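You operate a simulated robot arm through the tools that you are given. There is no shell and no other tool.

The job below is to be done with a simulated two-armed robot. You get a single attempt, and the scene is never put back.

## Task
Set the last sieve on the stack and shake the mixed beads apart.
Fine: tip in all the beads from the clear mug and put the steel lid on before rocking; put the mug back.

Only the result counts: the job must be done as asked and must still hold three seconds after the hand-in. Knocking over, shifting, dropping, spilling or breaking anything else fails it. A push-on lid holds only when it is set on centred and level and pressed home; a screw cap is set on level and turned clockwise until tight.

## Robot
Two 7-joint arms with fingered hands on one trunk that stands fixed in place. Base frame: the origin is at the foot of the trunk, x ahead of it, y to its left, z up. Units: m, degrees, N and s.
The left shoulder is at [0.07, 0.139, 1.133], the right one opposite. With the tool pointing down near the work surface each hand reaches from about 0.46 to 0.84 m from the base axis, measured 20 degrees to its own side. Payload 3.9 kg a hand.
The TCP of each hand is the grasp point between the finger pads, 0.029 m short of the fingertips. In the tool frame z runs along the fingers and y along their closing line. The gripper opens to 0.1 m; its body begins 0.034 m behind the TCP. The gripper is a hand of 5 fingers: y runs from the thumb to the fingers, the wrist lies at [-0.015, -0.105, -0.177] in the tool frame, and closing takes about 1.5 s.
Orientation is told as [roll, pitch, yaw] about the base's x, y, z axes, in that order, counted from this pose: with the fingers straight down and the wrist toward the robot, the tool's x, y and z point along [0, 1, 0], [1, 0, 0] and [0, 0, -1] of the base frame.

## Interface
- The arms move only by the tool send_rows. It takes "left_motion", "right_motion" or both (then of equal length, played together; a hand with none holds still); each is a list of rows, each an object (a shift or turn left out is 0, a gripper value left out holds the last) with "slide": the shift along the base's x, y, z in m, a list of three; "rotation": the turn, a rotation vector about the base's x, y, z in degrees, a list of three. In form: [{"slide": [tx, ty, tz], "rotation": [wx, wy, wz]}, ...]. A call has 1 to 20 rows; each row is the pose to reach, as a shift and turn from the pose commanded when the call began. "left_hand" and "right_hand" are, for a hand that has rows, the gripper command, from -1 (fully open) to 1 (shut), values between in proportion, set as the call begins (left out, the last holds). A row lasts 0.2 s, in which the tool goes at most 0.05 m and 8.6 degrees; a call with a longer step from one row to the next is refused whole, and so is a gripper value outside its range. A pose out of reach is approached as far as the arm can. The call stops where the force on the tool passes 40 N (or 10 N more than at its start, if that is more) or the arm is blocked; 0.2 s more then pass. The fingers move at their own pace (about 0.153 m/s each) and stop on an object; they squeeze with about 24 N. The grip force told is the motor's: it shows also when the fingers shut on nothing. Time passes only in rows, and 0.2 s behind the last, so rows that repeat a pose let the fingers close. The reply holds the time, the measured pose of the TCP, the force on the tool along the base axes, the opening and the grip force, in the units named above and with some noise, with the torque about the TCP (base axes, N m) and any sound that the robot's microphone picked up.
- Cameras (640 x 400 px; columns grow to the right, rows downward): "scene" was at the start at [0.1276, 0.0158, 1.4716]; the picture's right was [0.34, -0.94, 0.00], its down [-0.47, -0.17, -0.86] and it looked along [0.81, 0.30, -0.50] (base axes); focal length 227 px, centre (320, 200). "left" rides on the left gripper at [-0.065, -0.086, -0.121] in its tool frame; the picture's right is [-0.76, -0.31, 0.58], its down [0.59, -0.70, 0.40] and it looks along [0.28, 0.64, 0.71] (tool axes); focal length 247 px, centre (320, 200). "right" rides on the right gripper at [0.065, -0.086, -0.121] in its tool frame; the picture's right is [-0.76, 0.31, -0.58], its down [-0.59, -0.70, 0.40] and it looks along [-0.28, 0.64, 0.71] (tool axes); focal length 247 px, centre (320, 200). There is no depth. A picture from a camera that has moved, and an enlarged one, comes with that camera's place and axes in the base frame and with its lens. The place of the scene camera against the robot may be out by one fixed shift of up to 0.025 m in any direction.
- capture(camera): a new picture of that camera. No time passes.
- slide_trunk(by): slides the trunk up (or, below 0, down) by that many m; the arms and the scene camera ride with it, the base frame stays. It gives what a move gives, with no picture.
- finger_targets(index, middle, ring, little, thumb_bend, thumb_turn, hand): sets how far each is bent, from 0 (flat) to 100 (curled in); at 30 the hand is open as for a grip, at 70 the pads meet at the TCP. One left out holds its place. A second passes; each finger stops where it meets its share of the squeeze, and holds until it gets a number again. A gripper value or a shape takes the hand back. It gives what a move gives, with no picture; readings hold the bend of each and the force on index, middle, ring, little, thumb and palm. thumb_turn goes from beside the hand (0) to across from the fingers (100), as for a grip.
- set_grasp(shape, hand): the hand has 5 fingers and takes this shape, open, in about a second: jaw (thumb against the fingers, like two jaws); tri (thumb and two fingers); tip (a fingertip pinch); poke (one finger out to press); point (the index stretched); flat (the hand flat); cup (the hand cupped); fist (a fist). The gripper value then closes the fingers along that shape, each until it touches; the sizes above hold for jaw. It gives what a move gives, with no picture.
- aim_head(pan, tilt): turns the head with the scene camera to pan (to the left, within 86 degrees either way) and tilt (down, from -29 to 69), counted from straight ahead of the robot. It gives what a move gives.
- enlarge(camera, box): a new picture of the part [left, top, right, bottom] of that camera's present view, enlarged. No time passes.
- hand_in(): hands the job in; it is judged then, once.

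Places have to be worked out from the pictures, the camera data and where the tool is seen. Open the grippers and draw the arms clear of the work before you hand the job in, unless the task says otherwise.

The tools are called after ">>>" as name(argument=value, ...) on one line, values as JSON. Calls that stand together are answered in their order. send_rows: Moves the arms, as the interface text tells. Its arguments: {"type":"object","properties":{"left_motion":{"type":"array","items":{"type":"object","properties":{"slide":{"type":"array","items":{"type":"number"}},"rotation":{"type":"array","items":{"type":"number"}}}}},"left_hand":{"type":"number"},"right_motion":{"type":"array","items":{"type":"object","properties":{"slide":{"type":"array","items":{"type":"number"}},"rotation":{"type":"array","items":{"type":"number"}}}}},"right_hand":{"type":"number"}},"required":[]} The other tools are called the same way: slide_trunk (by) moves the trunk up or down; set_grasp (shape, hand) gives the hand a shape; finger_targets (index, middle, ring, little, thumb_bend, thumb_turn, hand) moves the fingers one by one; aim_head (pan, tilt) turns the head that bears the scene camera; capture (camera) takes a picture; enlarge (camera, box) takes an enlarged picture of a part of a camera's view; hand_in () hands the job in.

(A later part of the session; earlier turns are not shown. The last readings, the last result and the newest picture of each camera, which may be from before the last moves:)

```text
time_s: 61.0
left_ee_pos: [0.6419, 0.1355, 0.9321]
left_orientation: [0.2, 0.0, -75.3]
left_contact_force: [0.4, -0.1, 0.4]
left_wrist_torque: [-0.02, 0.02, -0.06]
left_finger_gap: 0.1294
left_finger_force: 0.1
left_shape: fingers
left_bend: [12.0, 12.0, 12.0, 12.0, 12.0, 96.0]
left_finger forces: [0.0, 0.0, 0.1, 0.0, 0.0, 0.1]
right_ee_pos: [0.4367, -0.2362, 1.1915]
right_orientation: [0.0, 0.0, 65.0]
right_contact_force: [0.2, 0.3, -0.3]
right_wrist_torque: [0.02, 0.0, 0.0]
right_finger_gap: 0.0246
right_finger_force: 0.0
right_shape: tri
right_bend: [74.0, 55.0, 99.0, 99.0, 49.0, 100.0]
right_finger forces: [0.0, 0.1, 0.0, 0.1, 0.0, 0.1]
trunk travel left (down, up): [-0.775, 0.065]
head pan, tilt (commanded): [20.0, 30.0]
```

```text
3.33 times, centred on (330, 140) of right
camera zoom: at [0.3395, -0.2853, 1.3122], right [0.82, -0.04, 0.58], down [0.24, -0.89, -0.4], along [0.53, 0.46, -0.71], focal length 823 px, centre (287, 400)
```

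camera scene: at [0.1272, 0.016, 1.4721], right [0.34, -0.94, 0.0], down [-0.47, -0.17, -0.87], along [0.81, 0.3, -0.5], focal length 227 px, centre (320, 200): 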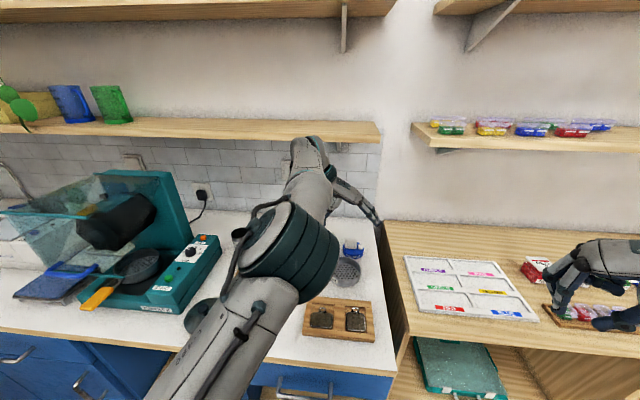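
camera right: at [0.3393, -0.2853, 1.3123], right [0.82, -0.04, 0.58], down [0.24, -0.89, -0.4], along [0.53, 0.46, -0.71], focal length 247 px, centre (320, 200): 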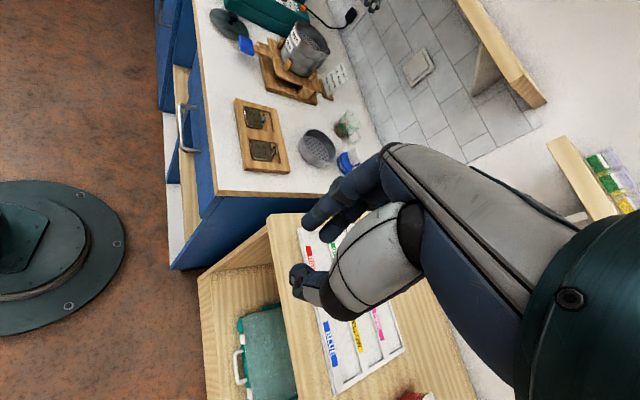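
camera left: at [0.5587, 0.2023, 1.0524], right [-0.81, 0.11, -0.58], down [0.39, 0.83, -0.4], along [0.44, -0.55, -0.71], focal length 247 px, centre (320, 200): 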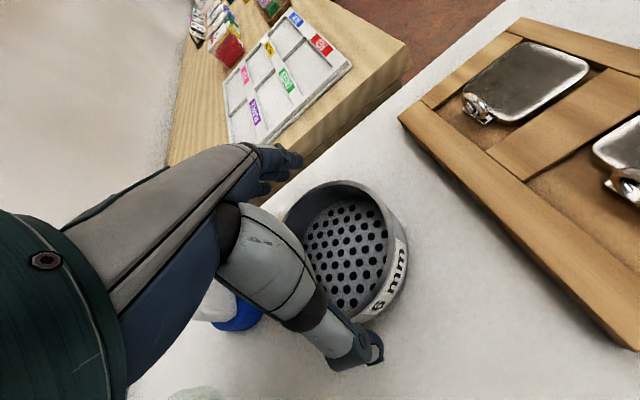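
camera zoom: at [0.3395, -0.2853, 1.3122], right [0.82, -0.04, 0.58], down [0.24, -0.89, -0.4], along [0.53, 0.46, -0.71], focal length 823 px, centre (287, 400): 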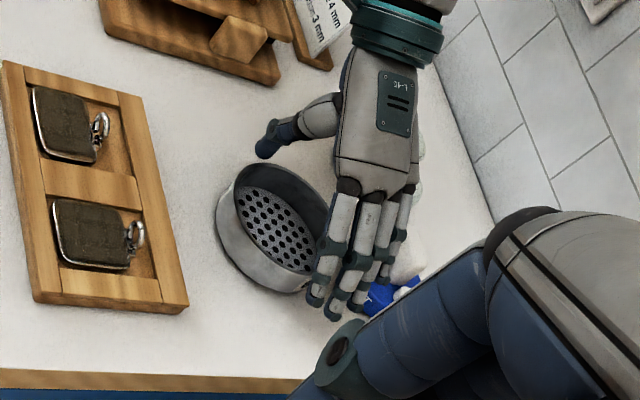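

The TCP sits under the thumb and between index and middle, with ring and little offset to the far side. I close only index, middle and thumb on the sieve's outside, leaving ring and little open.

>>> finger_targets(hand="left", index=45, middle=45, thumb_bend=45)

>>> capture(camera="left")

>>> enlarge(camera="right", box=[260, 80, 400, 200])

```text
time_s: 62.0
left_ee_pos: [0.6416, 0.1356, 0.9348]
left_orientation: [0.2, -0.1, -75.3]
left_contact_force: [0.2, 0.7, 6.4]
left_wrist_torque: [-0.19, -0.11, -0.03]
left_finger_gap: 0.0963
left_finger_force: 14.5
left_shape: fingers
left_bend: [34.0, 37.0, 12.0, 12.0, 34.0, 98.0]
left_finger forces: [7.9, 6.6, 0.1, 0.1, 14.2, 0.1]
right_ee_pos: [0.4345, -0.2362, 1.192]
right_orientation: [0.0, 0.0, 65.0]
right_contact_force: [-0.2, -0.2, 0.2]
right_wrist_torque: [0.0, -0.01, 0.0]
right_finger_gap: 0.0248
right_finger_force: 0.1
right_shape: tri
right_bend: [74.0, 55.0, 99.0, 99.0, 49.0, 100.0]
right_finger forces: [0.0, 0.1, 0.1, 0.1, 0.0, 0.1]
trunk travel left (down, up): [-0.775, 0.065]
head pan, tilt (commanded): [20.0, 30.0]
```

```text
taken
camera left: at [0.558, 0.2022, 1.0535], right [-0.81, 0.1, -0.58], down [0.39, 0.83, -0.4], along [0.44, -0.55, -0.71], focal length 247 px, centre (320, 200)
```

left: 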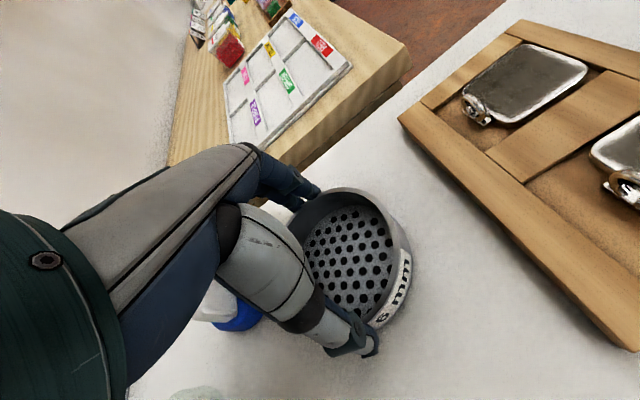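

```text
3.33 times, centred on (330, 140) of right
camera zoom: at [0.3385, -0.2855, 1.3125], right [0.82, -0.04, 0.58], down [0.24, -0.89, -0.4], along [0.53, 0.46, -0.71], focal length 823 px, centre (287, 400)
```

zoom: 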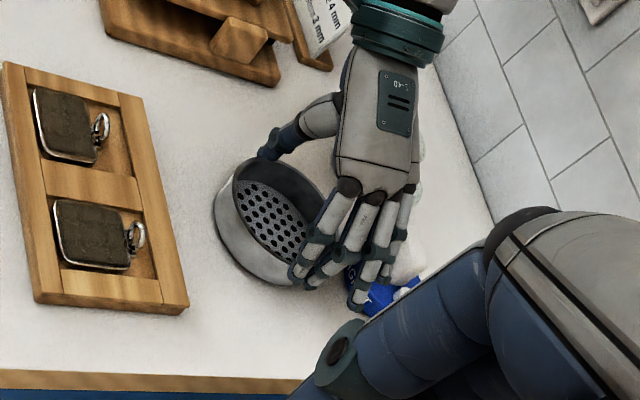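

Grip established: gap 0.096 with about 14 N on the thumb. I zoom in to check whether the grip is diametral or off-centre before lifting.

>>> enlarge(camera="right", box=[295, 105, 355, 165])

>>> enlarge(camera="left", box=[230, 140, 440, 370])

```text
6.67 times, centred on (325, 135) of right
camera zoom: at [0.3385, -0.2855, 1.3125], right [0.82, -0.04, 0.58], down [0.24, -0.89, -0.4], along [0.53, 0.46, -0.71], focal length 1646 px, centre (287, 633)
```

zoom: 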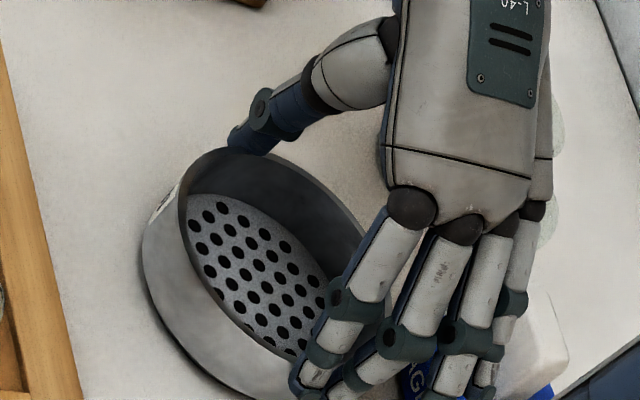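

```text
1.74 times, centred on (335, 255) of left
camera zoom: at [0.558, 0.2022, 1.0535], right [-0.81, 0.1, -0.58], down [0.39, 0.83, -0.4], along [0.44, -0.55, -0.71], focal length 430 px, centre (294, 104)
```

zoom: 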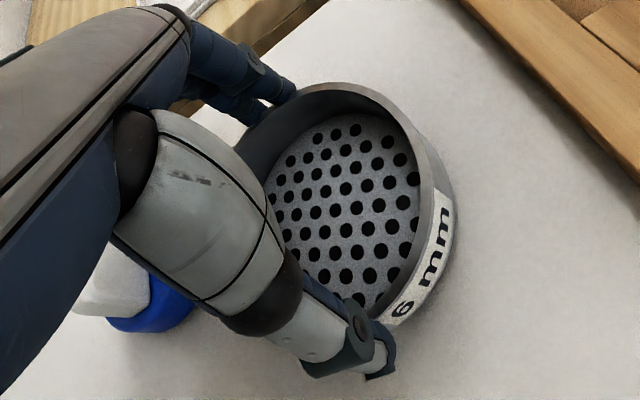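

The sieve's centre lies about 1 cm to the near side of the grip line. I reopen, shift the hand 1 cm along its own −x, and close again for a diametral hold.

>>> finger_targets(hand="left", index=20, middle=20, thumb_bend=20)

>>> send_rows(left_motion=[{"slide": [-0.005, -0.0013, 0]}, {"slide": [-0.0097, -0.0025, 0]}, {"slide": [-0.0097, -0.0025, 0]}])

>>> finger_targets(hand="left", index=50, middle=50, thumb_bend=50)

>>> enlarge(camera="left", box=[230, 140, 440, 370])

>>> enlarge(camera="right", box=[295, 105, 355, 165])

```text
time_s: 63.0
left_ee_pos: [0.6431, 0.1343, 0.9322]
left_orientation: [0.1, -0.1, -75.2]
left_contact_force: [-0.4, -0.1, 0.3]
left_wrist_torque: [-0.04, 0.0, 0.0]
left_finger_gap: 0.1162
left_finger_force: 0.0
left_shape: fingers
left_bend: [20.0, 20.0, 12.0, 12.0, 20.0, 97.0]
left_finger forces: [0.0, 0.0, 0.0, 0.0, 0.1, 0.0]
right_ee_pos: [0.4343, -0.2372, 1.1923]
right_orientation: [-0.1, 0.0, 65.0]
right_contact_force: [-0.3, 0.4, -1.5]
right_wrist_torque: [-0.03, -0.02, 0.01]
right_finger_gap: 0.0247
right_finger_force: 0.0
right_shape: tri
right_bend: [74.0, 55.0, 99.0, 99.0, 49.0, 100.0]
right_finger forces: [0.0, 0.0, 0.1, 0.0, 0.0, 0.0]
trunk travel left (down, up): [-0.775, 0.065]
head pan, tilt (commanded): [20.0, 30.0]
```

```text
time_s: 63.8
left_ee_pos: [0.633, 0.1326, 0.9322]
left_orientation: [0.1, 0.0, -75.3]
left_contact_force: [0.9, -0.5, -0.4]
left_wrist_torque: [0.01, -0.02, -0.02]
left_finger_gap: 0.1163
left_finger_force: 0.1
left_shape: fingers
left_bend: [20.0, 20.0, 12.0, 12.0, 20.0, 97.0]
left_finger forces: [0.1, 0.0, 0.0, 0.1, 0.0, 0.0]
right_ee_pos: [0.4351, -0.2365, 1.1918]
right_orientation: [0.0, 0.0, 65.0]
right_contact_force: [0.7, 0.1, 0.1]
right_wrist_torque: [-0.02, -0.03, 0.01]
right_finger_gap: 0.0247
right_finger_force: 0.0
right_shape: tri
right_bend: [74.0, 55.0, 99.0, 99.0, 49.0, 100.0]
right_finger forces: [0.1, 0.0, 0.0, 0.1, 0.1, 0.1]
trunk travel left (down, up): [-0.775, 0.065]
head pan, tilt (commanded): [20.0, 30.0]
```

```text
time_s: 64.8
left_ee_pos: [0.6335, 0.1321, 0.9329]
left_orientation: [0.2, -0.1, -75.3]
left_contact_force: [1.3, -1.7, 6.5]
left_wrist_torque: [-0.12, -0.05, 0.06]
left_finger_gap: 0.0964
left_finger_force: 14.8
left_shape: fingers
left_bend: [34.0, 37.0, 12.0, 12.0, 35.0, 98.0]
left_finger forces: [8.1, 7.8, 0.0, 0.0, 14.3, 0.1]
right_ee_pos: [0.4341, -0.2374, 1.1924]
right_orientation: [-0.1, -0.2, 65.0]
right_contact_force: [0.4, -0.1, 1.3]
right_wrist_torque: [0.0, -0.01, -0.02]
right_finger_gap: 0.0248
right_finger_force: 0.1
right_shape: tri
right_bend: [74.0, 55.0, 99.0, 99.0, 49.0, 100.0]
right_finger forces: [0.1, 0.0, 0.1, 0.0, 0.0, 0.0]
trunk travel left (down, up): [-0.775, 0.065]
head pan, tilt (commanded): [20.0, 30.0]
```

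```text
1.74 times, centred on (335, 255) of left
camera zoom: at [0.5482, 0.1991, 1.0535], right [-0.81, 0.11, -0.58], down [0.39, 0.83, -0.4], along [0.44, -0.55, -0.71], focal length 430 px, centre (294, 104)
```

zoom: 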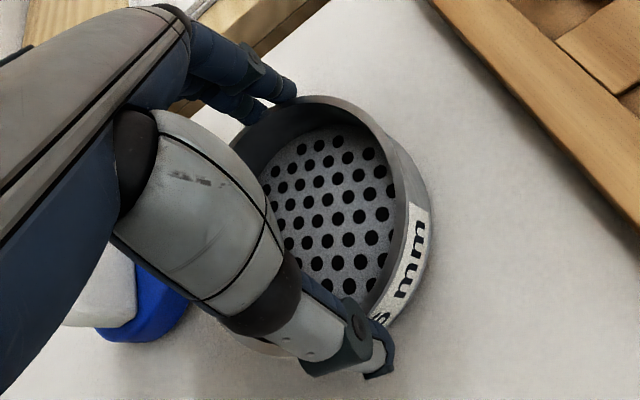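

```text
6.67 times, centred on (325, 135) of right
camera zoom: at [0.3385, -0.2859, 1.3125], right [0.82, -0.04, 0.58], down [0.24, -0.89, -0.4], along [0.53, 0.46, -0.71], focal length 1646 px, centre (287, 633)
```

zoom: 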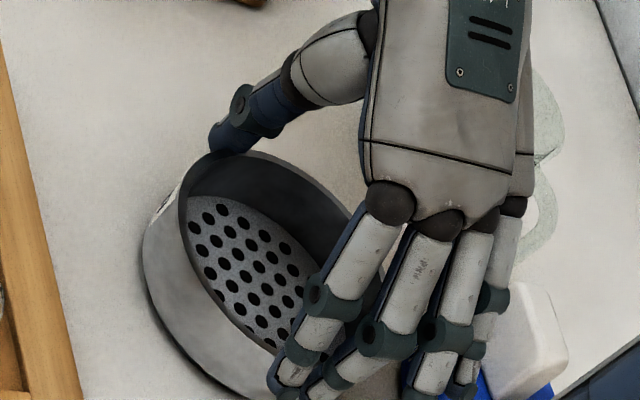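

The grip is now across the diameter with balanced forces. I lift slowly and check that the sieve hangs level.

>>> send_rows(left_motion=[{"slide": [0, 0, 0.008]}, {"slide": [0, 0, 0.018]}, {"slide": [0, 0, 0.03]}, {"slide": [0, 0, 0.045]}, {"slide": [0, 0, 0.06]}])

>>> enlarge(camera="left", box=[230, 140, 440, 370])

>>> enlarge(camera="right", box=[280, 80, 380, 160])

>>> enlarge(camera="scene", box=[290, 180, 400, 290])

```text
time_s: 66.0
left_ee_pos: [0.6314, 0.1319, 0.9929]
left_orientation: [0.0, -0.1, -75.2]
left_contact_force: [-0.3, -0.6, -1.4]
left_wrist_torque: [0.0, 0.0, 0.0]
left_finger_gap: 0.0961
left_finger_force: 14.6
left_shape: fingers
left_bend: [34.0, 37.0, 12.0, 12.0, 35.0, 98.0]
left_finger forces: [7.1, 7.5, 0.1, 0.0, 15.4, 0.0]
right_ee_pos: [0.4348, -0.2373, 1.1926]
right_orientation: [0.0, 0.0, 64.9]
right_contact_force: [-0.3, 1.2, 0.4]
right_wrist_torque: [-0.01, 0.0, -0.01]
right_finger_gap: 0.0247
right_finger_force: 0.1
right_shape: tri
right_bend: [74.0, 55.0, 99.0, 99.0, 49.0, 100.0]
right_finger forces: [0.0, 0.1, 0.0, 0.0, 0.0, 0.1]
trunk travel left (down, up): [-0.775, 0.065]
head pan, tilt (commanded): [20.0, 30.0]
```

```text
1.74 times, centred on (335, 255) of left
camera zoom: at [0.5483, 0.1996, 1.1126], right [-0.81, 0.11, -0.58], down [0.39, 0.83, -0.4], along [0.44, -0.55, -0.71], focal length 430 px, centre (294, 104)
```

zoom: 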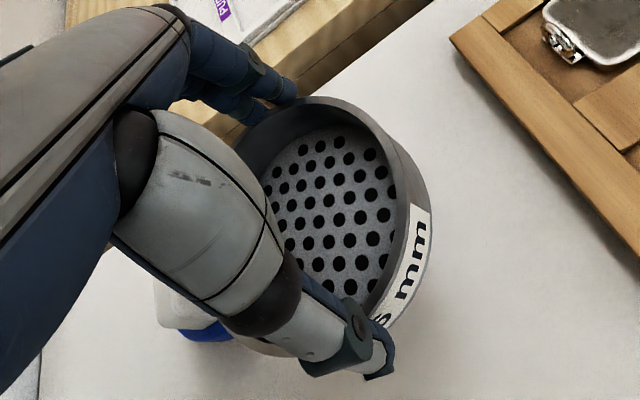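

```text
5.00 times, centred on (330, 120) of right
camera zoom: at [0.339, -0.2855, 1.3123], right [0.82, -0.04, 0.58], down [0.24, -0.89, -0.4], along [0.53, 0.46, -0.71], focal length 1235 px, centre (270, 600)
```

zoom: 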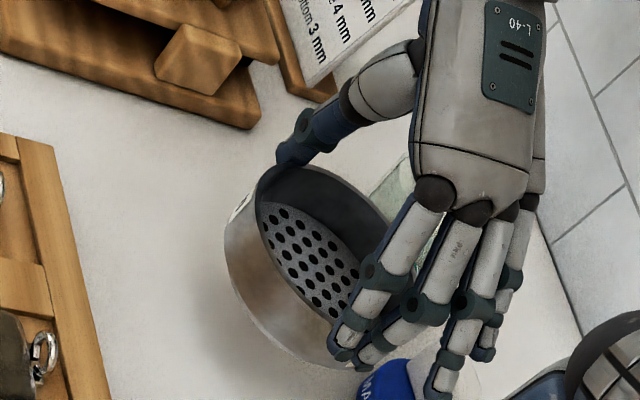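

```text
3.64 times, centred on (345, 235) of scene
camera zoom: at [0.1274, 0.0155, 1.4721], right [0.34, -0.94, 0.0], down [-0.47, -0.17, -0.87], along [0.81, 0.3, -0.5], focal length 825 px, centre (229, 73)
```

zoom: 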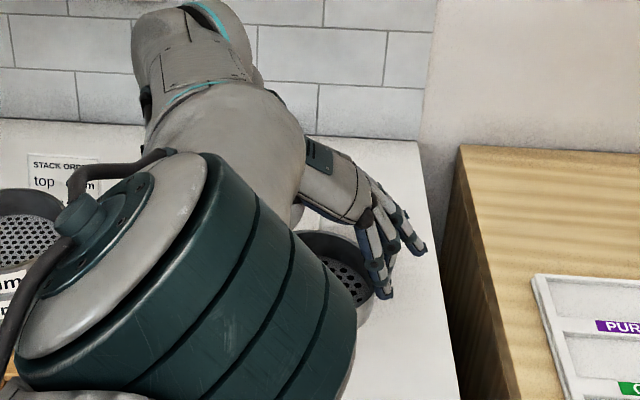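

The sieve hangs level with zero torque (1.4 N). I zoom closely on the held sieve from the left wrist camera to measure its centre in the hand frame.

>>> enlarge(camera="left", box=[300, 185, 380, 265])

>>> enlarge(camera="left", box=[330, 265, 410, 345])

```text
5.00 times, centred on (340, 225) of left
camera zoom: at [0.5483, 0.1996, 1.1126], right [-0.81, 0.11, -0.58], down [0.39, 0.83, -0.4], along [0.44, -0.55, -0.71], focal length 1235 px, centre (220, 75)
```

zoom: 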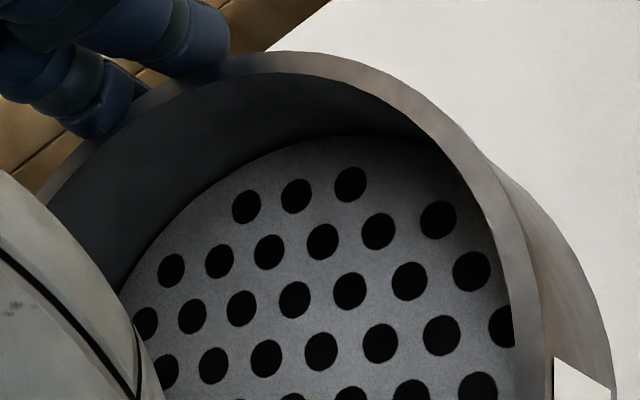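

```text
5.00 times, centred on (370, 305) of left
camera zoom: at [0.5483, 0.1996, 1.1126], right [-0.81, 0.11, -0.58], down [0.39, 0.83, -0.4], along [0.44, -0.55, -0.71], focal length 1235 px, centre (70, -325)
```

zoom: 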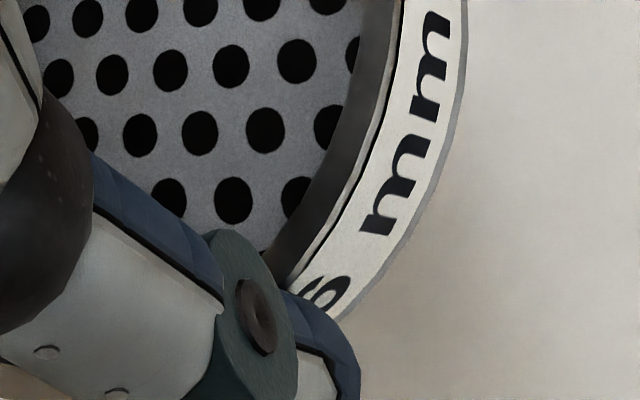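

Fitting the visible rim arc gives the sieve's centre at about +0.0066 along tool x and −0.0081 along tool y, rim 0.011 below the TCP. I lift to z≈1.15 and carry it slowly to a spot in front-left of the stack, from where the wrist camera can see the stack beyond.

>>> send_rows(left_motion=[{"slide": [0, 0, 0.02]}, {"slide": [0, 0, 0.045]}, {"slide": [0, 0, 0.07]}, {"slide": [0, 0, 0.095]}, {"slide": [0, 0, 0.12]}, {"slide": [0, 0.003, 0.145]}, {"slide": [-0.008, 0.015, 0.157], "rotation": [0, 0, 1]}, {"slide": [-0.02, 0.035, 0.157], "rotation": [0, 0, 3]}, {"slide": [-0.034, 0.058, 0.157], "rotation": [0, 0, 5]}, {"slide": [-0.048, 0.082, 0.157], "rotation": [0, 0, 7]}, {"slide": [-0.062, 0.106, 0.157], "rotation": [0, 0, 9]}, {"slide": [-0.076, 0.13, 0.157], "rotation": [0, 0, 11]}, {"slide": [-0.09, 0.154, 0.157], "rotation": [0, 0, 13]}, {"slide": [-0.104, 0.178, 0.157], "rotation": [0, 0, 15]}, {"slide": [-0.118, 0.202, 0.157], "rotation": [0, 0, 17]}, {"slide": [-0.132, 0.226, 0.157], "rotation": [0, 0, 19]}, {"slide": [-0.146, 0.25, 0.157], "rotation": [0, 0, 21]}, {"slide": [-0.16, 0.273, 0.157], "rotation": [0, 0, 23]}, {"slide": [-0.172, 0.29, 0.157], "rotation": [0, 0, 25]}, {"slide": [-0.18, 0.298, 0.157], "rotation": [0, 0, 25]}])

>>> capture(camera="left")

>>> capture(camera="scene")

>>> capture(camera="right")

```text
time_s: 70.2
left_ee_pos: [0.4518, 0.4305, 1.15]
left_orientation: [0.2, 0.0, -50.3]
left_contact_force: [0.6, -1.0, -0.5]
left_wrist_torque: [0.02, -0.03, 0.0]
left_finger_gap: 0.096
left_finger_force: 14.7
left_shape: fingers
left_bend: [34.0, 38.0, 12.0, 12.0, 35.0, 98.0]
left_finger forces: [6.9, 7.5, 0.0, 0.0, 15.1, 0.1]
right_ee_pos: [0.4347, -0.2357, 1.1922]
right_orientation: [0.0, 0.0, 65.0]
right_contact_force: [0.4, 1.0, -0.1]
right_wrist_torque: [0.02, -0.02, -0.01]
right_finger_gap: 0.0249
right_finger_force: 0.0
right_shape: tri
right_bend: [74.0, 55.0, 99.0, 99.0, 49.0, 100.0]
right_finger forces: [0.0, 0.0, 0.1, 0.0, 0.0, 0.0]
trunk travel left (down, up): [-0.775, 0.065]
head pan, tilt (commanded): [20.0, 30.0]
```

```text
taken
camera left: at [0.3481, 0.4556, 1.2694], right [-0.78, -0.25, -0.58], down [0.01, 0.92, -0.4], along [0.63, -0.31, -0.71], focal length 247 px, centre (320, 200)
```

left: 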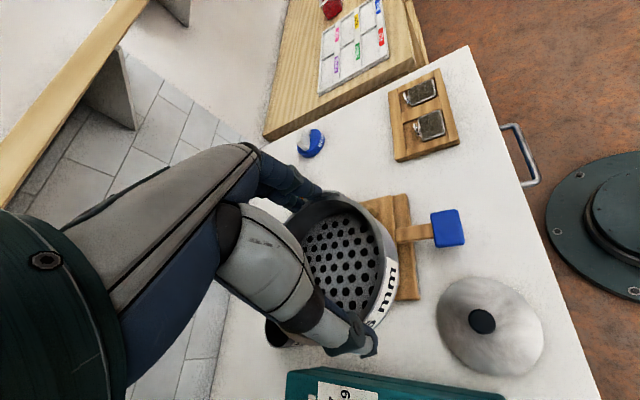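

```text
taken
camera scene: at [0.1276, 0.016, 1.4721], right [0.34, -0.94, 0.0], down [-0.47, -0.17, -0.87], along [0.81, 0.3, -0.5], focal length 227 px, centre (320, 200)
```

scene: 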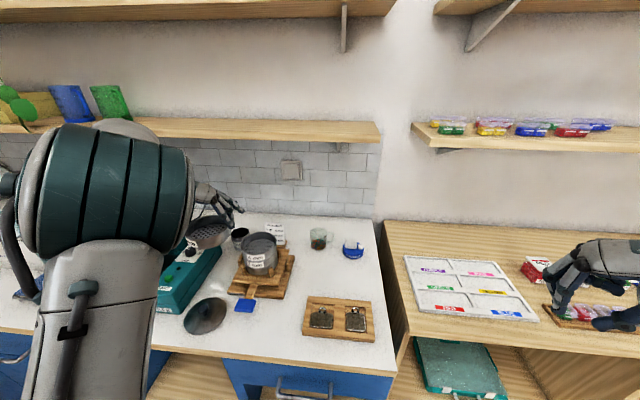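

```text
taken
camera right: at [0.3391, -0.285, 1.3124], right [0.82, -0.04, 0.58], down [0.24, -0.89, -0.4], along [0.53, 0.46, -0.71], focal length 247 px, centre (320, 200)
```

right: 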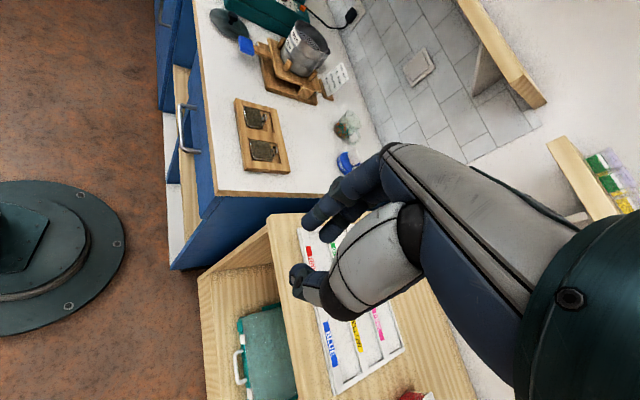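

The held sieve hides the stack from this camera, so I'll align using the head and right cameras. From the earlier left-camera fit the stack's axis is near (0.552, 0.379), so the TCP should be near (0.551, 0.368); I move there slowly, still high, and turn the right camera a little toward the stack.

>>> send_rows(left_motion=[{"slide": [0.01, -0.006, 0]}, {"slide": [0.024, -0.015, 0]}, {"slide": [0.04, -0.025, 0]}, {"slide": [0.056, -0.035, 0]}, {"slide": [0.072, -0.045, 0]}, {"slide": [0.086, -0.054, 0]}, {"slide": [0.096, -0.06, 0]}, {"slide": [0.0992, -0.0621, 0]}, {"slide": [0.0992, -0.0621, -0.01]}, {"slide": [0.0992, -0.0621, -0.025]}, {"slide": [0.0992, -0.0621, -0.035]}], right_motion=[{"rotation": [0, 0, 4]}, {"rotation": [0, 0, 8]}, {"rotation": [0, 0, 10]}, {"rotation": [0, 0, 10]}, {"rotation": [0, 0, 10]}, {"rotation": [0, 0, 10]}, {"rotation": [0, 0, 10]}, {"rotation": [0, 0, 10]}, {"rotation": [0, 0, 10]}, {"rotation": [0, 0, 10]}, {"rotation": [0, 0, 10]}])

>>> capture(camera="right")

>>> enlarge(camera="scene", box=[210, 180, 320, 290])

```text
time_s: 72.6
left_ee_pos: [0.5527, 0.369, 1.1139]
left_orientation: [0.1, 0.1, -50.4]
left_contact_force: [-0.6, -0.4, -0.9]
left_wrist_torque: [0.01, -0.03, -0.02]
left_finger_gap: 0.0958
left_finger_force: 14.9
left_shape: fingers
left_bend: [34.0, 38.0, 12.0, 12.0, 35.0, 98.0]
left_finger forces: [6.7, 7.4, 0.0, 0.0, 15.0, 0.0]
right_ee_pos: [0.4364, -0.2358, 1.1911]
right_orientation: [0.0, 0.0, 75.0]
right_contact_force: [1.0, 0.4, 0.9]
right_wrist_torque: [-0.04, 0.03, 0.04]
right_finger_gap: 0.025
right_finger_force: 0.0
right_shape: tri
right_bend: [74.0, 55.0, 99.0, 99.0, 49.0, 100.0]
right_finger forces: [0.1, 0.0, 0.1, 0.1, 0.0, 0.0]
trunk travel left (down, up): [-0.775, 0.065]
head pan, tilt (commanded): [20.0, 30.0]
```

```text
taken
camera right: at [0.3495, -0.3006, 1.3118], right [0.81, 0.1, 0.58], down [0.39, -0.83, -0.4], along [0.44, 0.55, -0.71], focal length 247 px, centre (320, 200)
```

right: 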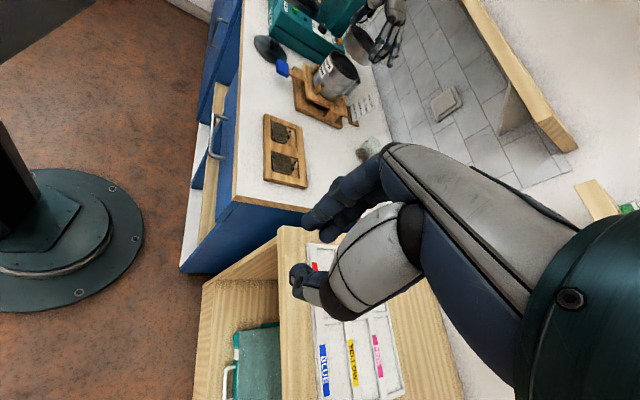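

```text
3.64 times, centred on (265, 235) of scene
camera zoom: at [0.1279, 0.0158, 1.4721], right [0.34, -0.94, 0.0], down [-0.47, -0.17, -0.87], along [0.81, 0.3, -0.5], focal length 825 px, centre (520, 73)
```

zoom: 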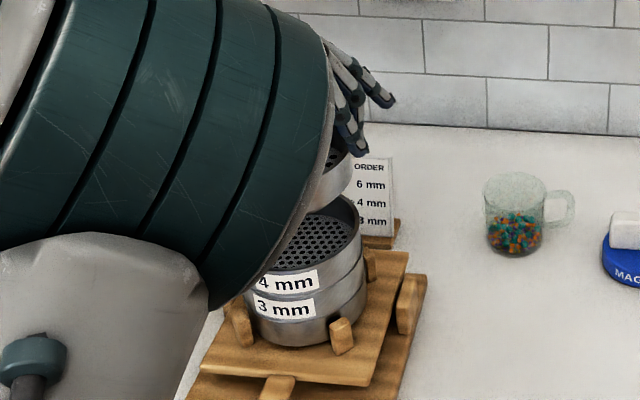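

Both cameras show the held sieve above the stack. I enlarge the right camera's view for the alignment.

>>> enlarge(camera="right", box=[300, 0, 420, 110])

>>> enlarge(camera="scene", box=[265, 215, 325, 275])

```text
3.64 times, centred on (360, 55) of right
camera zoom: at [0.3495, -0.3006, 1.3118], right [0.81, 0.1, 0.58], down [0.39, -0.83, -0.4], along [0.44, 0.55, -0.71], focal length 898 px, centre (174, 727)
```

zoom: 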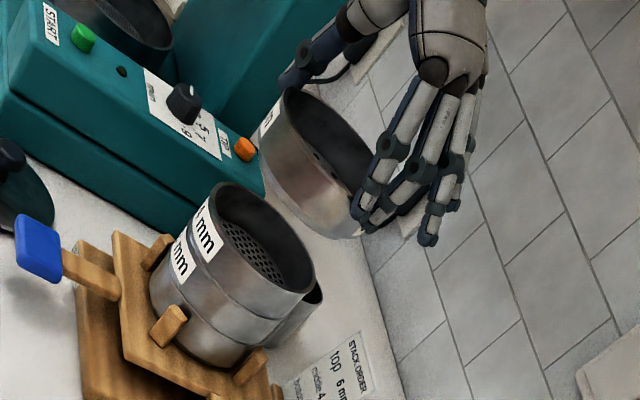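

```text
6.67 times, centred on (295, 245) of scene
camera zoom: at [0.1279, 0.0158, 1.4721], right [0.34, -0.94, 0.0], down [-0.47, -0.17, -0.87], along [0.81, 0.3, -0.5], focal length 1512 px, centre (487, -100)
```

zoom: 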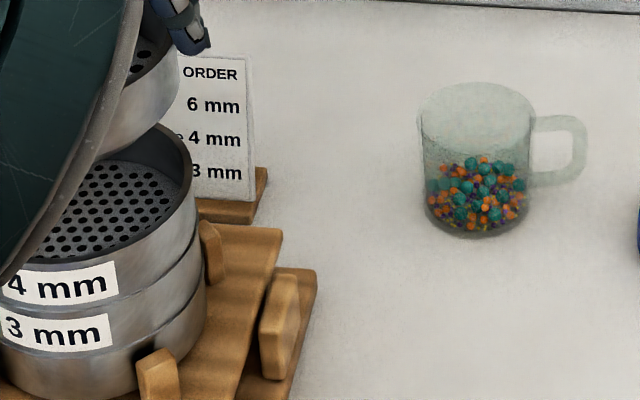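

I enlarge further to measure both rims precisely in the same picture.

>>> enlarge(camera="right", box=[318, 15, 398, 95])

>>> enlarge(camera="right", box=[320, 45, 370, 95])

```text
5.00 times, centred on (358, 55) of right
camera zoom: at [0.3495, -0.3006, 1.3118], right [0.81, 0.1, 0.58], down [0.39, -0.83, -0.4], along [0.44, 0.55, -0.71], focal length 1235 px, centre (130, 925)
```

zoom: 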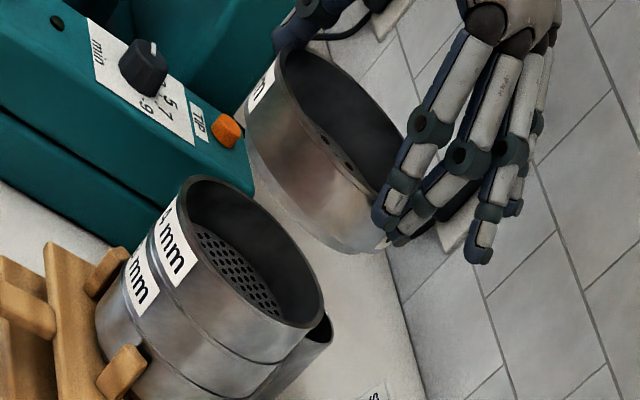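

```text
8.00 times, centred on (345, 70) of right
camera zoom: at [0.3495, -0.3006, 1.3118], right [0.81, 0.1, 0.58], down [0.39, -0.83, -0.4], along [0.44, 0.55, -0.71], focal length 1976 px, centre (120, 1240)
```

zoom: 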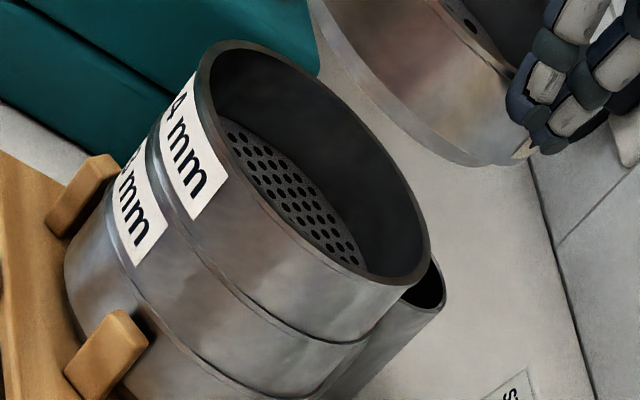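

The right view suggests the held sieve may be slightly tilted. I pitch the right hand up by 30° so its camera looks more level at the sieve and stack for a proper check.

>>> send_rows(right_motion=[{"rotation": [5.8, -4.7, 0]}, {"rotation": [11.6, -9.4, 0]}, {"rotation": [17.4, -14.1, 0]}, {"rotation": [23.3, -18.9, 0]}, {"rotation": [23.3, -18.9, 0]}])

>>> capture(camera="right")

```text
time_s: 73.8
left_ee_pos: [0.5523, 0.3676, 1.1145]
left_orientation: [0.1, -0.1, -50.3]
left_contact_force: [0.0, 0.1, -1.5]
left_wrist_torque: [-0.04, 0.01, 0.03]
left_finger_gap: 0.096
left_finger_force: 14.4
left_shape: fingers
left_bend: [34.0, 38.0, 12.0, 12.0, 35.0, 98.0]
left_finger forces: [6.7, 7.4, 0.0, 0.0, 15.1, 0.0]
right_ee_pos: [0.435, -0.2355, 1.192]
right_orientation: [-13.3, -27.2, 78.3]
right_contact_force: [0.6, 0.6, -0.2]
right_wrist_torque: [-0.01, -0.05, 0.01]
right_finger_gap: 0.0249
right_finger_force: 0.0
right_shape: tri
right_bend: [74.0, 55.0, 99.0, 99.0, 49.0, 100.0]
right_finger forces: [0.0, 0.0, 0.0, 0.0, 0.0, 0.1]
trunk travel left (down, up): [-0.775, 0.065]
head pan, tilt (commanded): [20.0, 30.0]
```

```text
taken
camera right: at [0.3204, -0.3359, 1.2431], right [0.58, -0.18, 0.79], down [0.55, -0.63, -0.55], along [0.6, 0.75, -0.27], focal length 247 px, centre (320, 200)
```

right: 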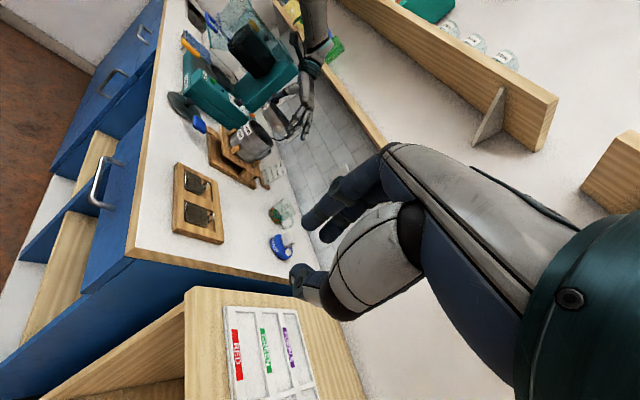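

I enlarge on the stack and held sieve in this more level view.

>>> enlarge(camera="right", box=[215, 90, 325, 190])

>>> enlarge(camera="right", box=[235, 95, 310, 165])

```text
4.00 times, centred on (270, 140) of right
camera zoom: at [0.3204, -0.3359, 1.2431], right [0.58, -0.18, 0.79], down [0.55, -0.63, -0.55], along [0.6, 0.75, -0.27], focal length 988 px, centre (520, 440)
```

zoom: 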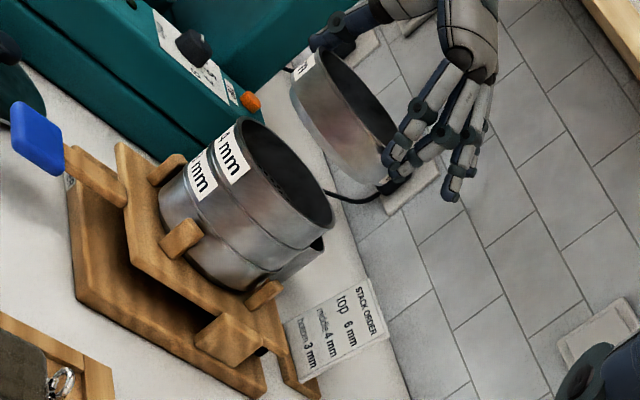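

```text
5.71 times, centred on (272, 130) of right
camera zoom: at [0.3204, -0.3359, 1.2431], right [0.58, -0.18, 0.79], down [0.55, -0.63, -0.55], along [0.6, 0.75, -0.27], focal length 1411 px, centre (591, 600)
```

zoom: 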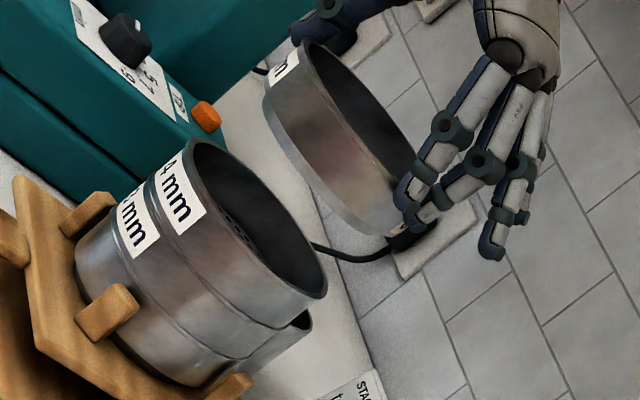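

The sieve looks level, and its left edge lines up with the stack's within about 1–2 mm in this view. Now I check the other direction with the head camera.

>>> enlarge(camera="scene", box=[255, 195, 305, 245])

```text
8.00 times, centred on (280, 220) of scene
camera zoom: at [0.128, 0.0165, 1.472], right [0.34, -0.94, 0.0], down [-0.47, -0.17, -0.87], along [0.81, 0.3, -0.5], focal length 1815 px, centre (640, 40)
```

zoom: 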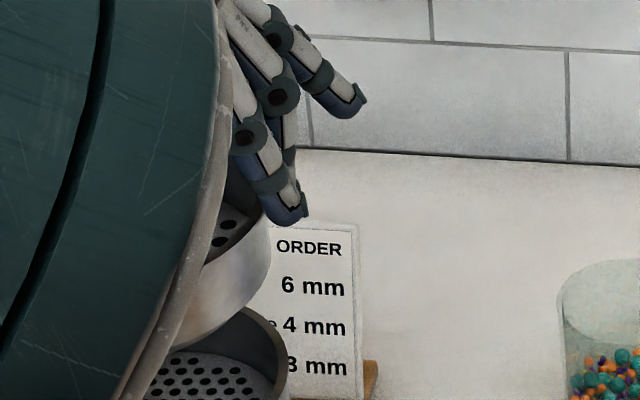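

Both views agree the sieve is within about 2 mm of the stack's axis. I nudge 1 mm and lower it until just above the rim.

>>> send_rows(left_motion=[{"slide": [0.0005, 0.001, -0.006]}, {"slide": [0.0005, 0.001, -0.012]}, {"slide": [0.0005, 0.001, -0.018]}, {"slide": [0.0005, 0.001, -0.024]}, {"slide": [0.0005, 0.001, -0.028]}, {"slide": [0.0005, 0.001, -0.031]}, {"slide": [0.0005, 0.001, -0.034]}])

>>> enlarge(camera="right", box=[235, 95, 310, 165])

>>> enlarge(camera="scene", box=[255, 195, 305, 245])

```text
time_s: 75.4
left_ee_pos: [0.5526, 0.3693, 1.0806]
left_orientation: [0.1, -0.1, -50.4]
left_contact_force: [0.0, 0.0, -0.9]
left_wrist_torque: [0.0, 0.03, 0.0]
left_finger_gap: 0.096
left_finger_force: 14.4
left_shape: fingers
left_bend: [34.0, 38.0, 12.0, 12.0, 35.0, 98.0]
left_finger forces: [6.6, 7.4, 0.0, 0.1, 15.1, 0.1]
right_ee_pos: [0.435, -0.2349, 1.1926]
right_orientation: [-13.1, -27.3, 78.2]
right_contact_force: [-0.3, 1.2, 0.5]
right_wrist_torque: [-0.01, 0.02, 0.01]
right_finger_gap: 0.0246
right_finger_force: 0.0
right_shape: tri
right_bend: [74.0, 55.0, 99.0, 99.0, 49.0, 100.0]
right_finger forces: [0.0, 0.0, 0.0, 0.0, 0.0, 0.0]
trunk travel left (down, up): [-0.775, 0.065]
head pan, tilt (commanded): [20.0, 30.0]
```

```text
5.71 times, centred on (272, 130) of right
camera zoom: at [0.3204, -0.3365, 1.2432], right [0.58, -0.18, 0.79], down [0.55, -0.63, -0.55], along [0.6, 0.75, -0.27], focal length 1411 px, centre (591, 600)
```

zoom: 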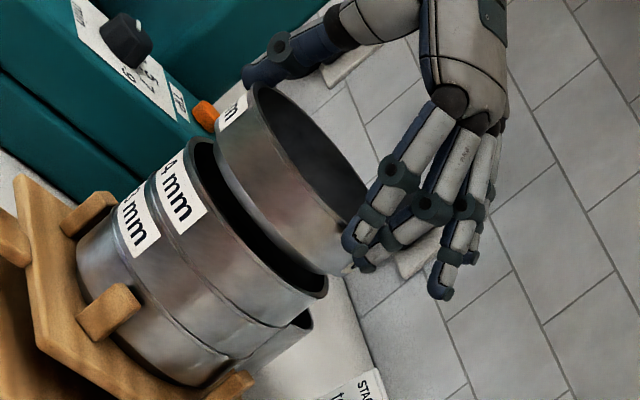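

```text
8.00 times, centred on (280, 220) of scene
camera zoom: at [0.128, 0.0158, 1.472], right [0.34, -0.94, 0.0], down [-0.47, -0.17, -0.87], along [0.81, 0.3, -0.5], focal length 1815 px, centre (640, 40)
```

zoom: 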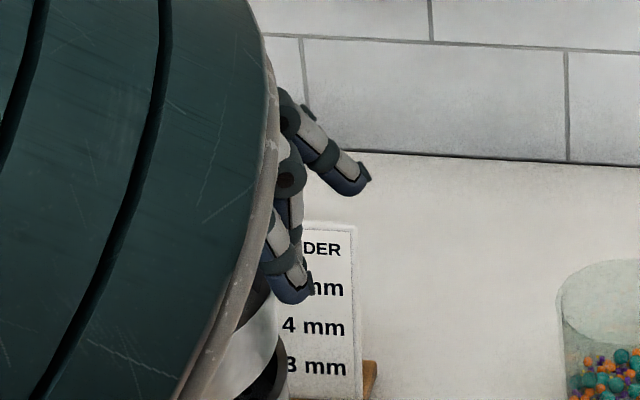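

The rims line up and the sieve's narrower skirt is poised just above the stack's rim. I lower gently in 3 mm steps, watching the force.

>>> send_rows(left_motion=[{"slide": [0, 0, -0.003]}, {"slide": [0, 0, -0.006]}, {"slide": [0, 0, -0.009]}])

>>> enlarge(camera="right", box=[235, 95, 310, 165])

```text
time_s: 76.2
left_ee_pos: [0.5527, 0.3694, 1.0713]
left_orientation: [0.0, 0.0, -50.3]
left_contact_force: [-0.1, 0.1, 0.2]
left_wrist_torque: [-0.01, -0.03, 0.0]
left_finger_gap: 0.0962
left_finger_force: 14.8
left_shape: fingers
left_bend: [34.0, 38.0, 12.0, 12.0, 35.0, 98.0]
left_finger forces: [6.7, 7.3, 0.1, 0.1, 15.2, 0.0]
right_ee_pos: [0.4358, -0.2357, 1.1915]
right_orientation: [-13.1, -27.2, 78.2]
right_contact_force: [0.5, 0.0, -0.2]
right_wrist_torque: [0.01, 0.01, -0.03]
right_finger_gap: 0.0246
right_finger_force: 0.1
right_shape: tri
right_bend: [74.0, 55.0, 99.0, 99.0, 49.0, 100.0]
right_finger forces: [0.0, 0.1, 0.0, 0.1, 0.0, 0.0]
trunk travel left (down, up): [-0.775, 0.065]
head pan, tilt (commanded): [20.0, 30.0]
```

```text
5.71 times, centred on (272, 130) of right
camera zoom: at [0.3204, -0.3366, 1.2432], right [0.58, -0.18, 0.79], down [0.55, -0.63, -0.55], along [0.6, 0.75, -0.27], focal length 1411 px, centre (591, 600)
```

zoom: 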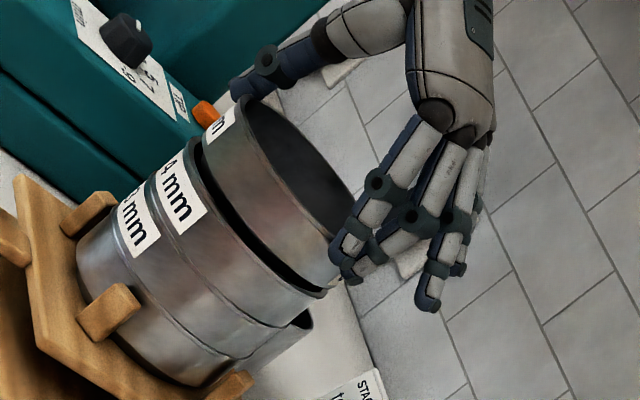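

Still a small gap and no contact force. I go on in 2–3 mm steps.

>>> send_rows(left_motion=[{"slide": [0, 0, -0.0025]}, {"slide": [0, 0, -0.005]}])

>>> enlarge(camera="right", box=[245, 105, 305, 165])

```text
time_s: 76.8
left_ee_pos: [0.5518, 0.3676, 1.0656]
left_orientation: [0.1, 0.1, -50.2]
left_contact_force: [0.2, 0.5, -0.3]
left_wrist_torque: [-0.01, 0.0, -0.01]
left_finger_gap: 0.0961
left_finger_force: 14.4
left_shape: fingers
left_bend: [34.0, 38.0, 12.0, 12.0, 35.0, 98.0]
left_finger forces: [6.7, 7.4, 0.1, 0.1, 15.1, 0.1]
right_ee_pos: [0.4356, -0.2357, 1.1912]
right_orientation: [-13.2, -27.2, 78.2]
right_contact_force: [0.0, 0.3, -0.9]
right_wrist_torque: [0.01, -0.04, 0.0]
right_finger_gap: 0.025
right_finger_force: 0.1
right_shape: tri
right_bend: [74.0, 55.0, 99.0, 99.0, 49.0, 100.0]
right_finger forces: [0.1, 0.0, 0.1, 0.1, 0.0, 0.0]
trunk travel left (down, up): [-0.775, 0.065]
head pan, tilt (commanded): [20.0, 30.0]
```

```text
6.67 times, centred on (275, 135) of right
camera zoom: at [0.3204, -0.3365, 1.2432], right [0.58, -0.18, 0.79], down [0.55, -0.63, -0.55], along [0.6, 0.75, -0.27], focal length 1646 px, centre (620, 633)
```

zoom: 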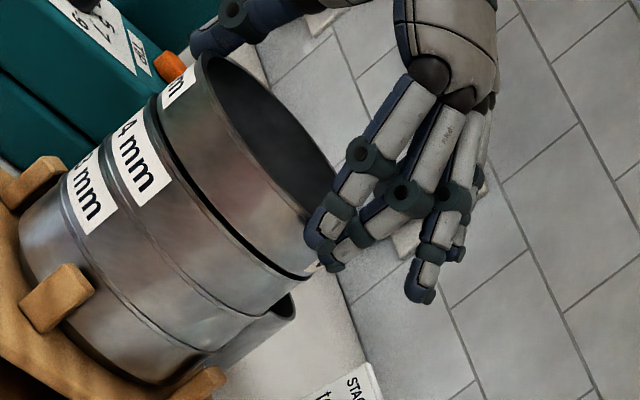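

The skirt is now entering the rim with hardly any force. I continue down in small steps.

>>> send_rows(left_motion=[{"slide": [0, 0, -0.002]}, {"slide": [0, 0, -0.004]}])

>>> enlarge(camera="right", box=[245, 105, 305, 165])

```text
time_s: 77.4
left_ee_pos: [0.5526, 0.3689, 1.0639]
left_orientation: [0.2, -0.1, -50.4]
left_contact_force: [0.5, 0.9, 4.0]
left_wrist_torque: [-0.05, -0.06, -0.04]
left_finger_gap: 0.0963
left_finger_force: 15.0
left_shape: fingers
left_bend: [34.0, 38.0, 12.0, 12.0, 35.0, 98.0]
left_finger forces: [6.8, 7.3, 0.0, 0.0, 15.5, 0.0]
right_ee_pos: [0.4345, -0.2358, 1.1926]
right_orientation: [-13.4, -27.1, 78.3]
right_contact_force: [-0.2, -0.6, 0.2]
right_wrist_torque: [0.02, -0.01, -0.01]
right_finger_gap: 0.0249
right_finger_force: 0.0
right_shape: tri
right_bend: [74.0, 55.0, 99.0, 99.0, 49.0, 100.0]
right_finger forces: [0.0, 0.1, 0.1, 0.1, 0.0, 0.0]
trunk travel left (down, up): [-0.775, 0.065]
head pan, tilt (commanded): [20.0, 30.0]
```

```text
6.67 times, centred on (275, 135) of right
camera zoom: at [0.3197, -0.3368, 1.2434], right [0.58, -0.18, 0.79], down [0.55, -0.63, -0.55], along [0.6, 0.75, -0.27], focal length 1646 px, centre (620, 633)
```

zoom: 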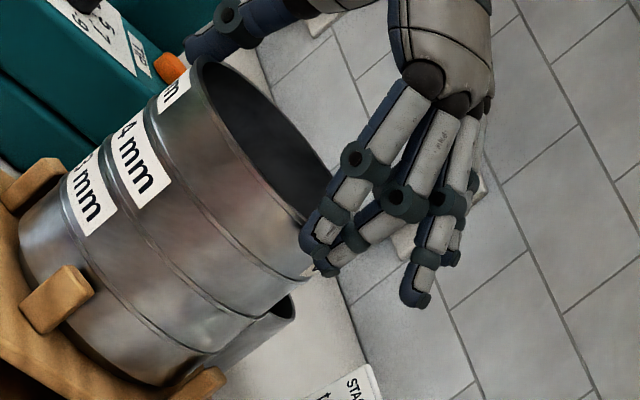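

Contact at 4 N and the 6 mm ring now sits flush on the 4 mm ring. I press lightly 2 mm more to confirm it's seated.

>>> send_rows(left_motion=[{"slide": [0, 0, -0.0015]}, {"slide": [0, 0, -0.0025]}])

>>> enlarge(camera="right", box=[240, 110, 290, 160])

```text
time_s: 78.0
left_ee_pos: [0.5519, 0.3686, 1.0624]
left_orientation: [0.3, 0.0, -50.3]
left_contact_force: [-1.8, 0.6, 11.3]
left_wrist_torque: [-0.1, -0.1, -0.02]
left_finger_gap: 0.0962
left_finger_force: 15.2
left_shape: fingers
left_bend: [34.0, 37.0, 12.0, 12.0, 35.0, 98.0]
left_finger forces: [7.6, 7.0, 0.1, 0.0, 16.4, 0.0]
right_ee_pos: [0.4331, -0.2364, 1.1924]
right_orientation: [-13.3, -27.3, 78.3]
right_contact_force: [0.1, -0.1, 0.0]
right_wrist_torque: [0.02, 0.01, -0.01]
right_finger_gap: 0.0245
right_finger_force: 0.0
right_shape: tri
right_bend: [74.0, 55.0, 99.0, 99.0, 49.0, 100.0]
right_finger forces: [0.0, 0.0, 0.0, 0.0, 0.1, 0.0]
trunk travel left (down, up): [-0.775, 0.065]
head pan, tilt (commanded): [20.0, 30.0]
```

```text
8.00 times, centred on (265, 135) of right
camera zoom: at [0.3185, -0.3374, 1.2436], right [0.58, -0.19, 0.79], down [0.55, -0.63, -0.55], along [0.61, 0.75, -0.27], focal length 1976 px, centre (760, 720)
```

zoom: 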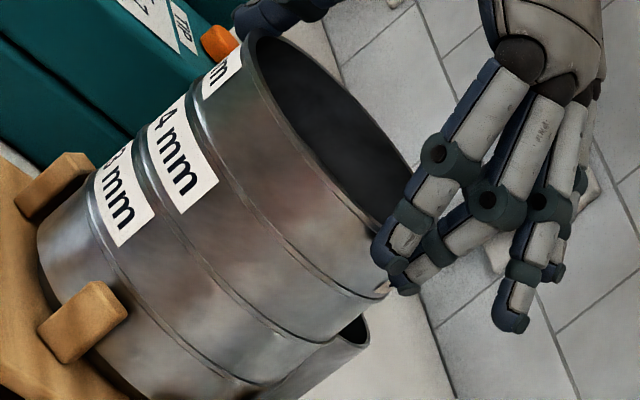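

The resistance is stiff (11 N) and the seam matches the others, so it's seated. I ease off and open the fingers.

>>> send_rows(left_motion=[{"slide": [0, 0, 0.001]}, {"slide": [0, 0, 0.0025]}])

>>> finger_targets(hand="left", index=12, middle=12, thumb_bend=12)

>>> enlarge(camera="right", box=[235, 95, 310, 165])

```text
time_s: 78.6
left_ee_pos: [0.5519, 0.3676, 1.0626]
left_orientation: [0.2, 0.0, -50.4]
left_contact_force: [0.6, 0.0, 7.1]
left_wrist_torque: [-0.11, -0.11, -0.02]
left_finger_gap: 0.0959
left_finger_force: 14.6
left_shape: fingers
left_bend: [34.0, 37.0, 12.0, 12.0, 35.0, 98.0]
left_finger forces: [7.4, 7.3, 0.1, 0.0, 15.3, 0.0]
right_ee_pos: [0.4342, -0.2353, 1.1918]
right_orientation: [-13.4, -27.2, 78.2]
right_contact_force: [0.8, 0.4, 0.2]
right_wrist_torque: [0.0, -0.04, 0.01]
right_finger_gap: 0.0252
right_finger_force: 0.1
right_shape: tri
right_bend: [74.0, 55.0, 99.0, 99.0, 49.0, 100.0]
right_finger forces: [0.0, 0.0, 0.0, 0.0, 0.0, 0.0]
trunk travel left (down, up): [-0.775, 0.065]
head pan, tilt (commanded): [20.0, 30.0]
```

```text
time_s: 79.6
left_ee_pos: [0.5536, 0.3699, 1.0627]
left_orientation: [0.0, 0.0, -50.3]
left_contact_force: [0.6, -0.5, -0.4]
left_wrist_torque: [-0.04, 0.01, 0.03]
left_finger_gap: 0.1294
left_finger_force: 0.1
left_shape: fingers
left_bend: [12.0, 12.0, 12.0, 12.0, 12.0, 96.0]
left_finger forces: [0.1, 0.0, 0.0, 0.0, 0.0, 0.0]
right_ee_pos: [0.4354, -0.2357, 1.1912]
right_orientation: [-13.2, -27.2, 78.2]
right_contact_force: [-0.5, -0.4, 0.1]
right_wrist_torque: [0.01, 0.02, -0.01]
right_finger_gap: 0.0247
right_finger_force: 0.1
right_shape: tri
right_bend: [74.0, 55.0, 99.0, 99.0, 49.0, 100.0]
right_finger forces: [0.0, 0.0, 0.0, 0.0, 0.1, 0.0]
trunk travel left (down, up): [-0.775, 0.065]
head pan, tilt (commanded): [20.0, 30.0]
```

```text
5.71 times, centred on (272, 130) of right
camera zoom: at [0.3202, -0.3367, 1.2432], right [0.58, -0.18, 0.79], down [0.55, -0.63, -0.55], along [0.6, 0.75, -0.27], focal length 1411 px, centre (591, 600)
```

zoom: 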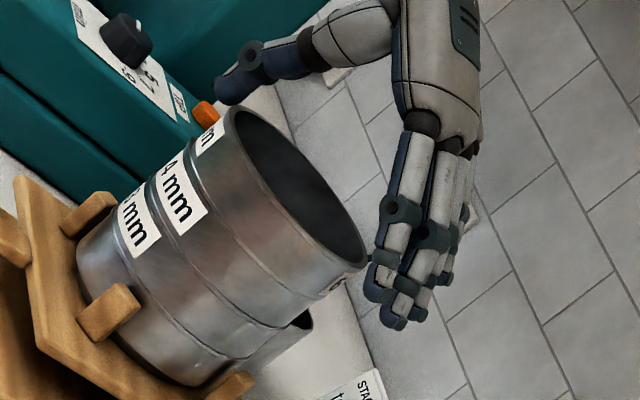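

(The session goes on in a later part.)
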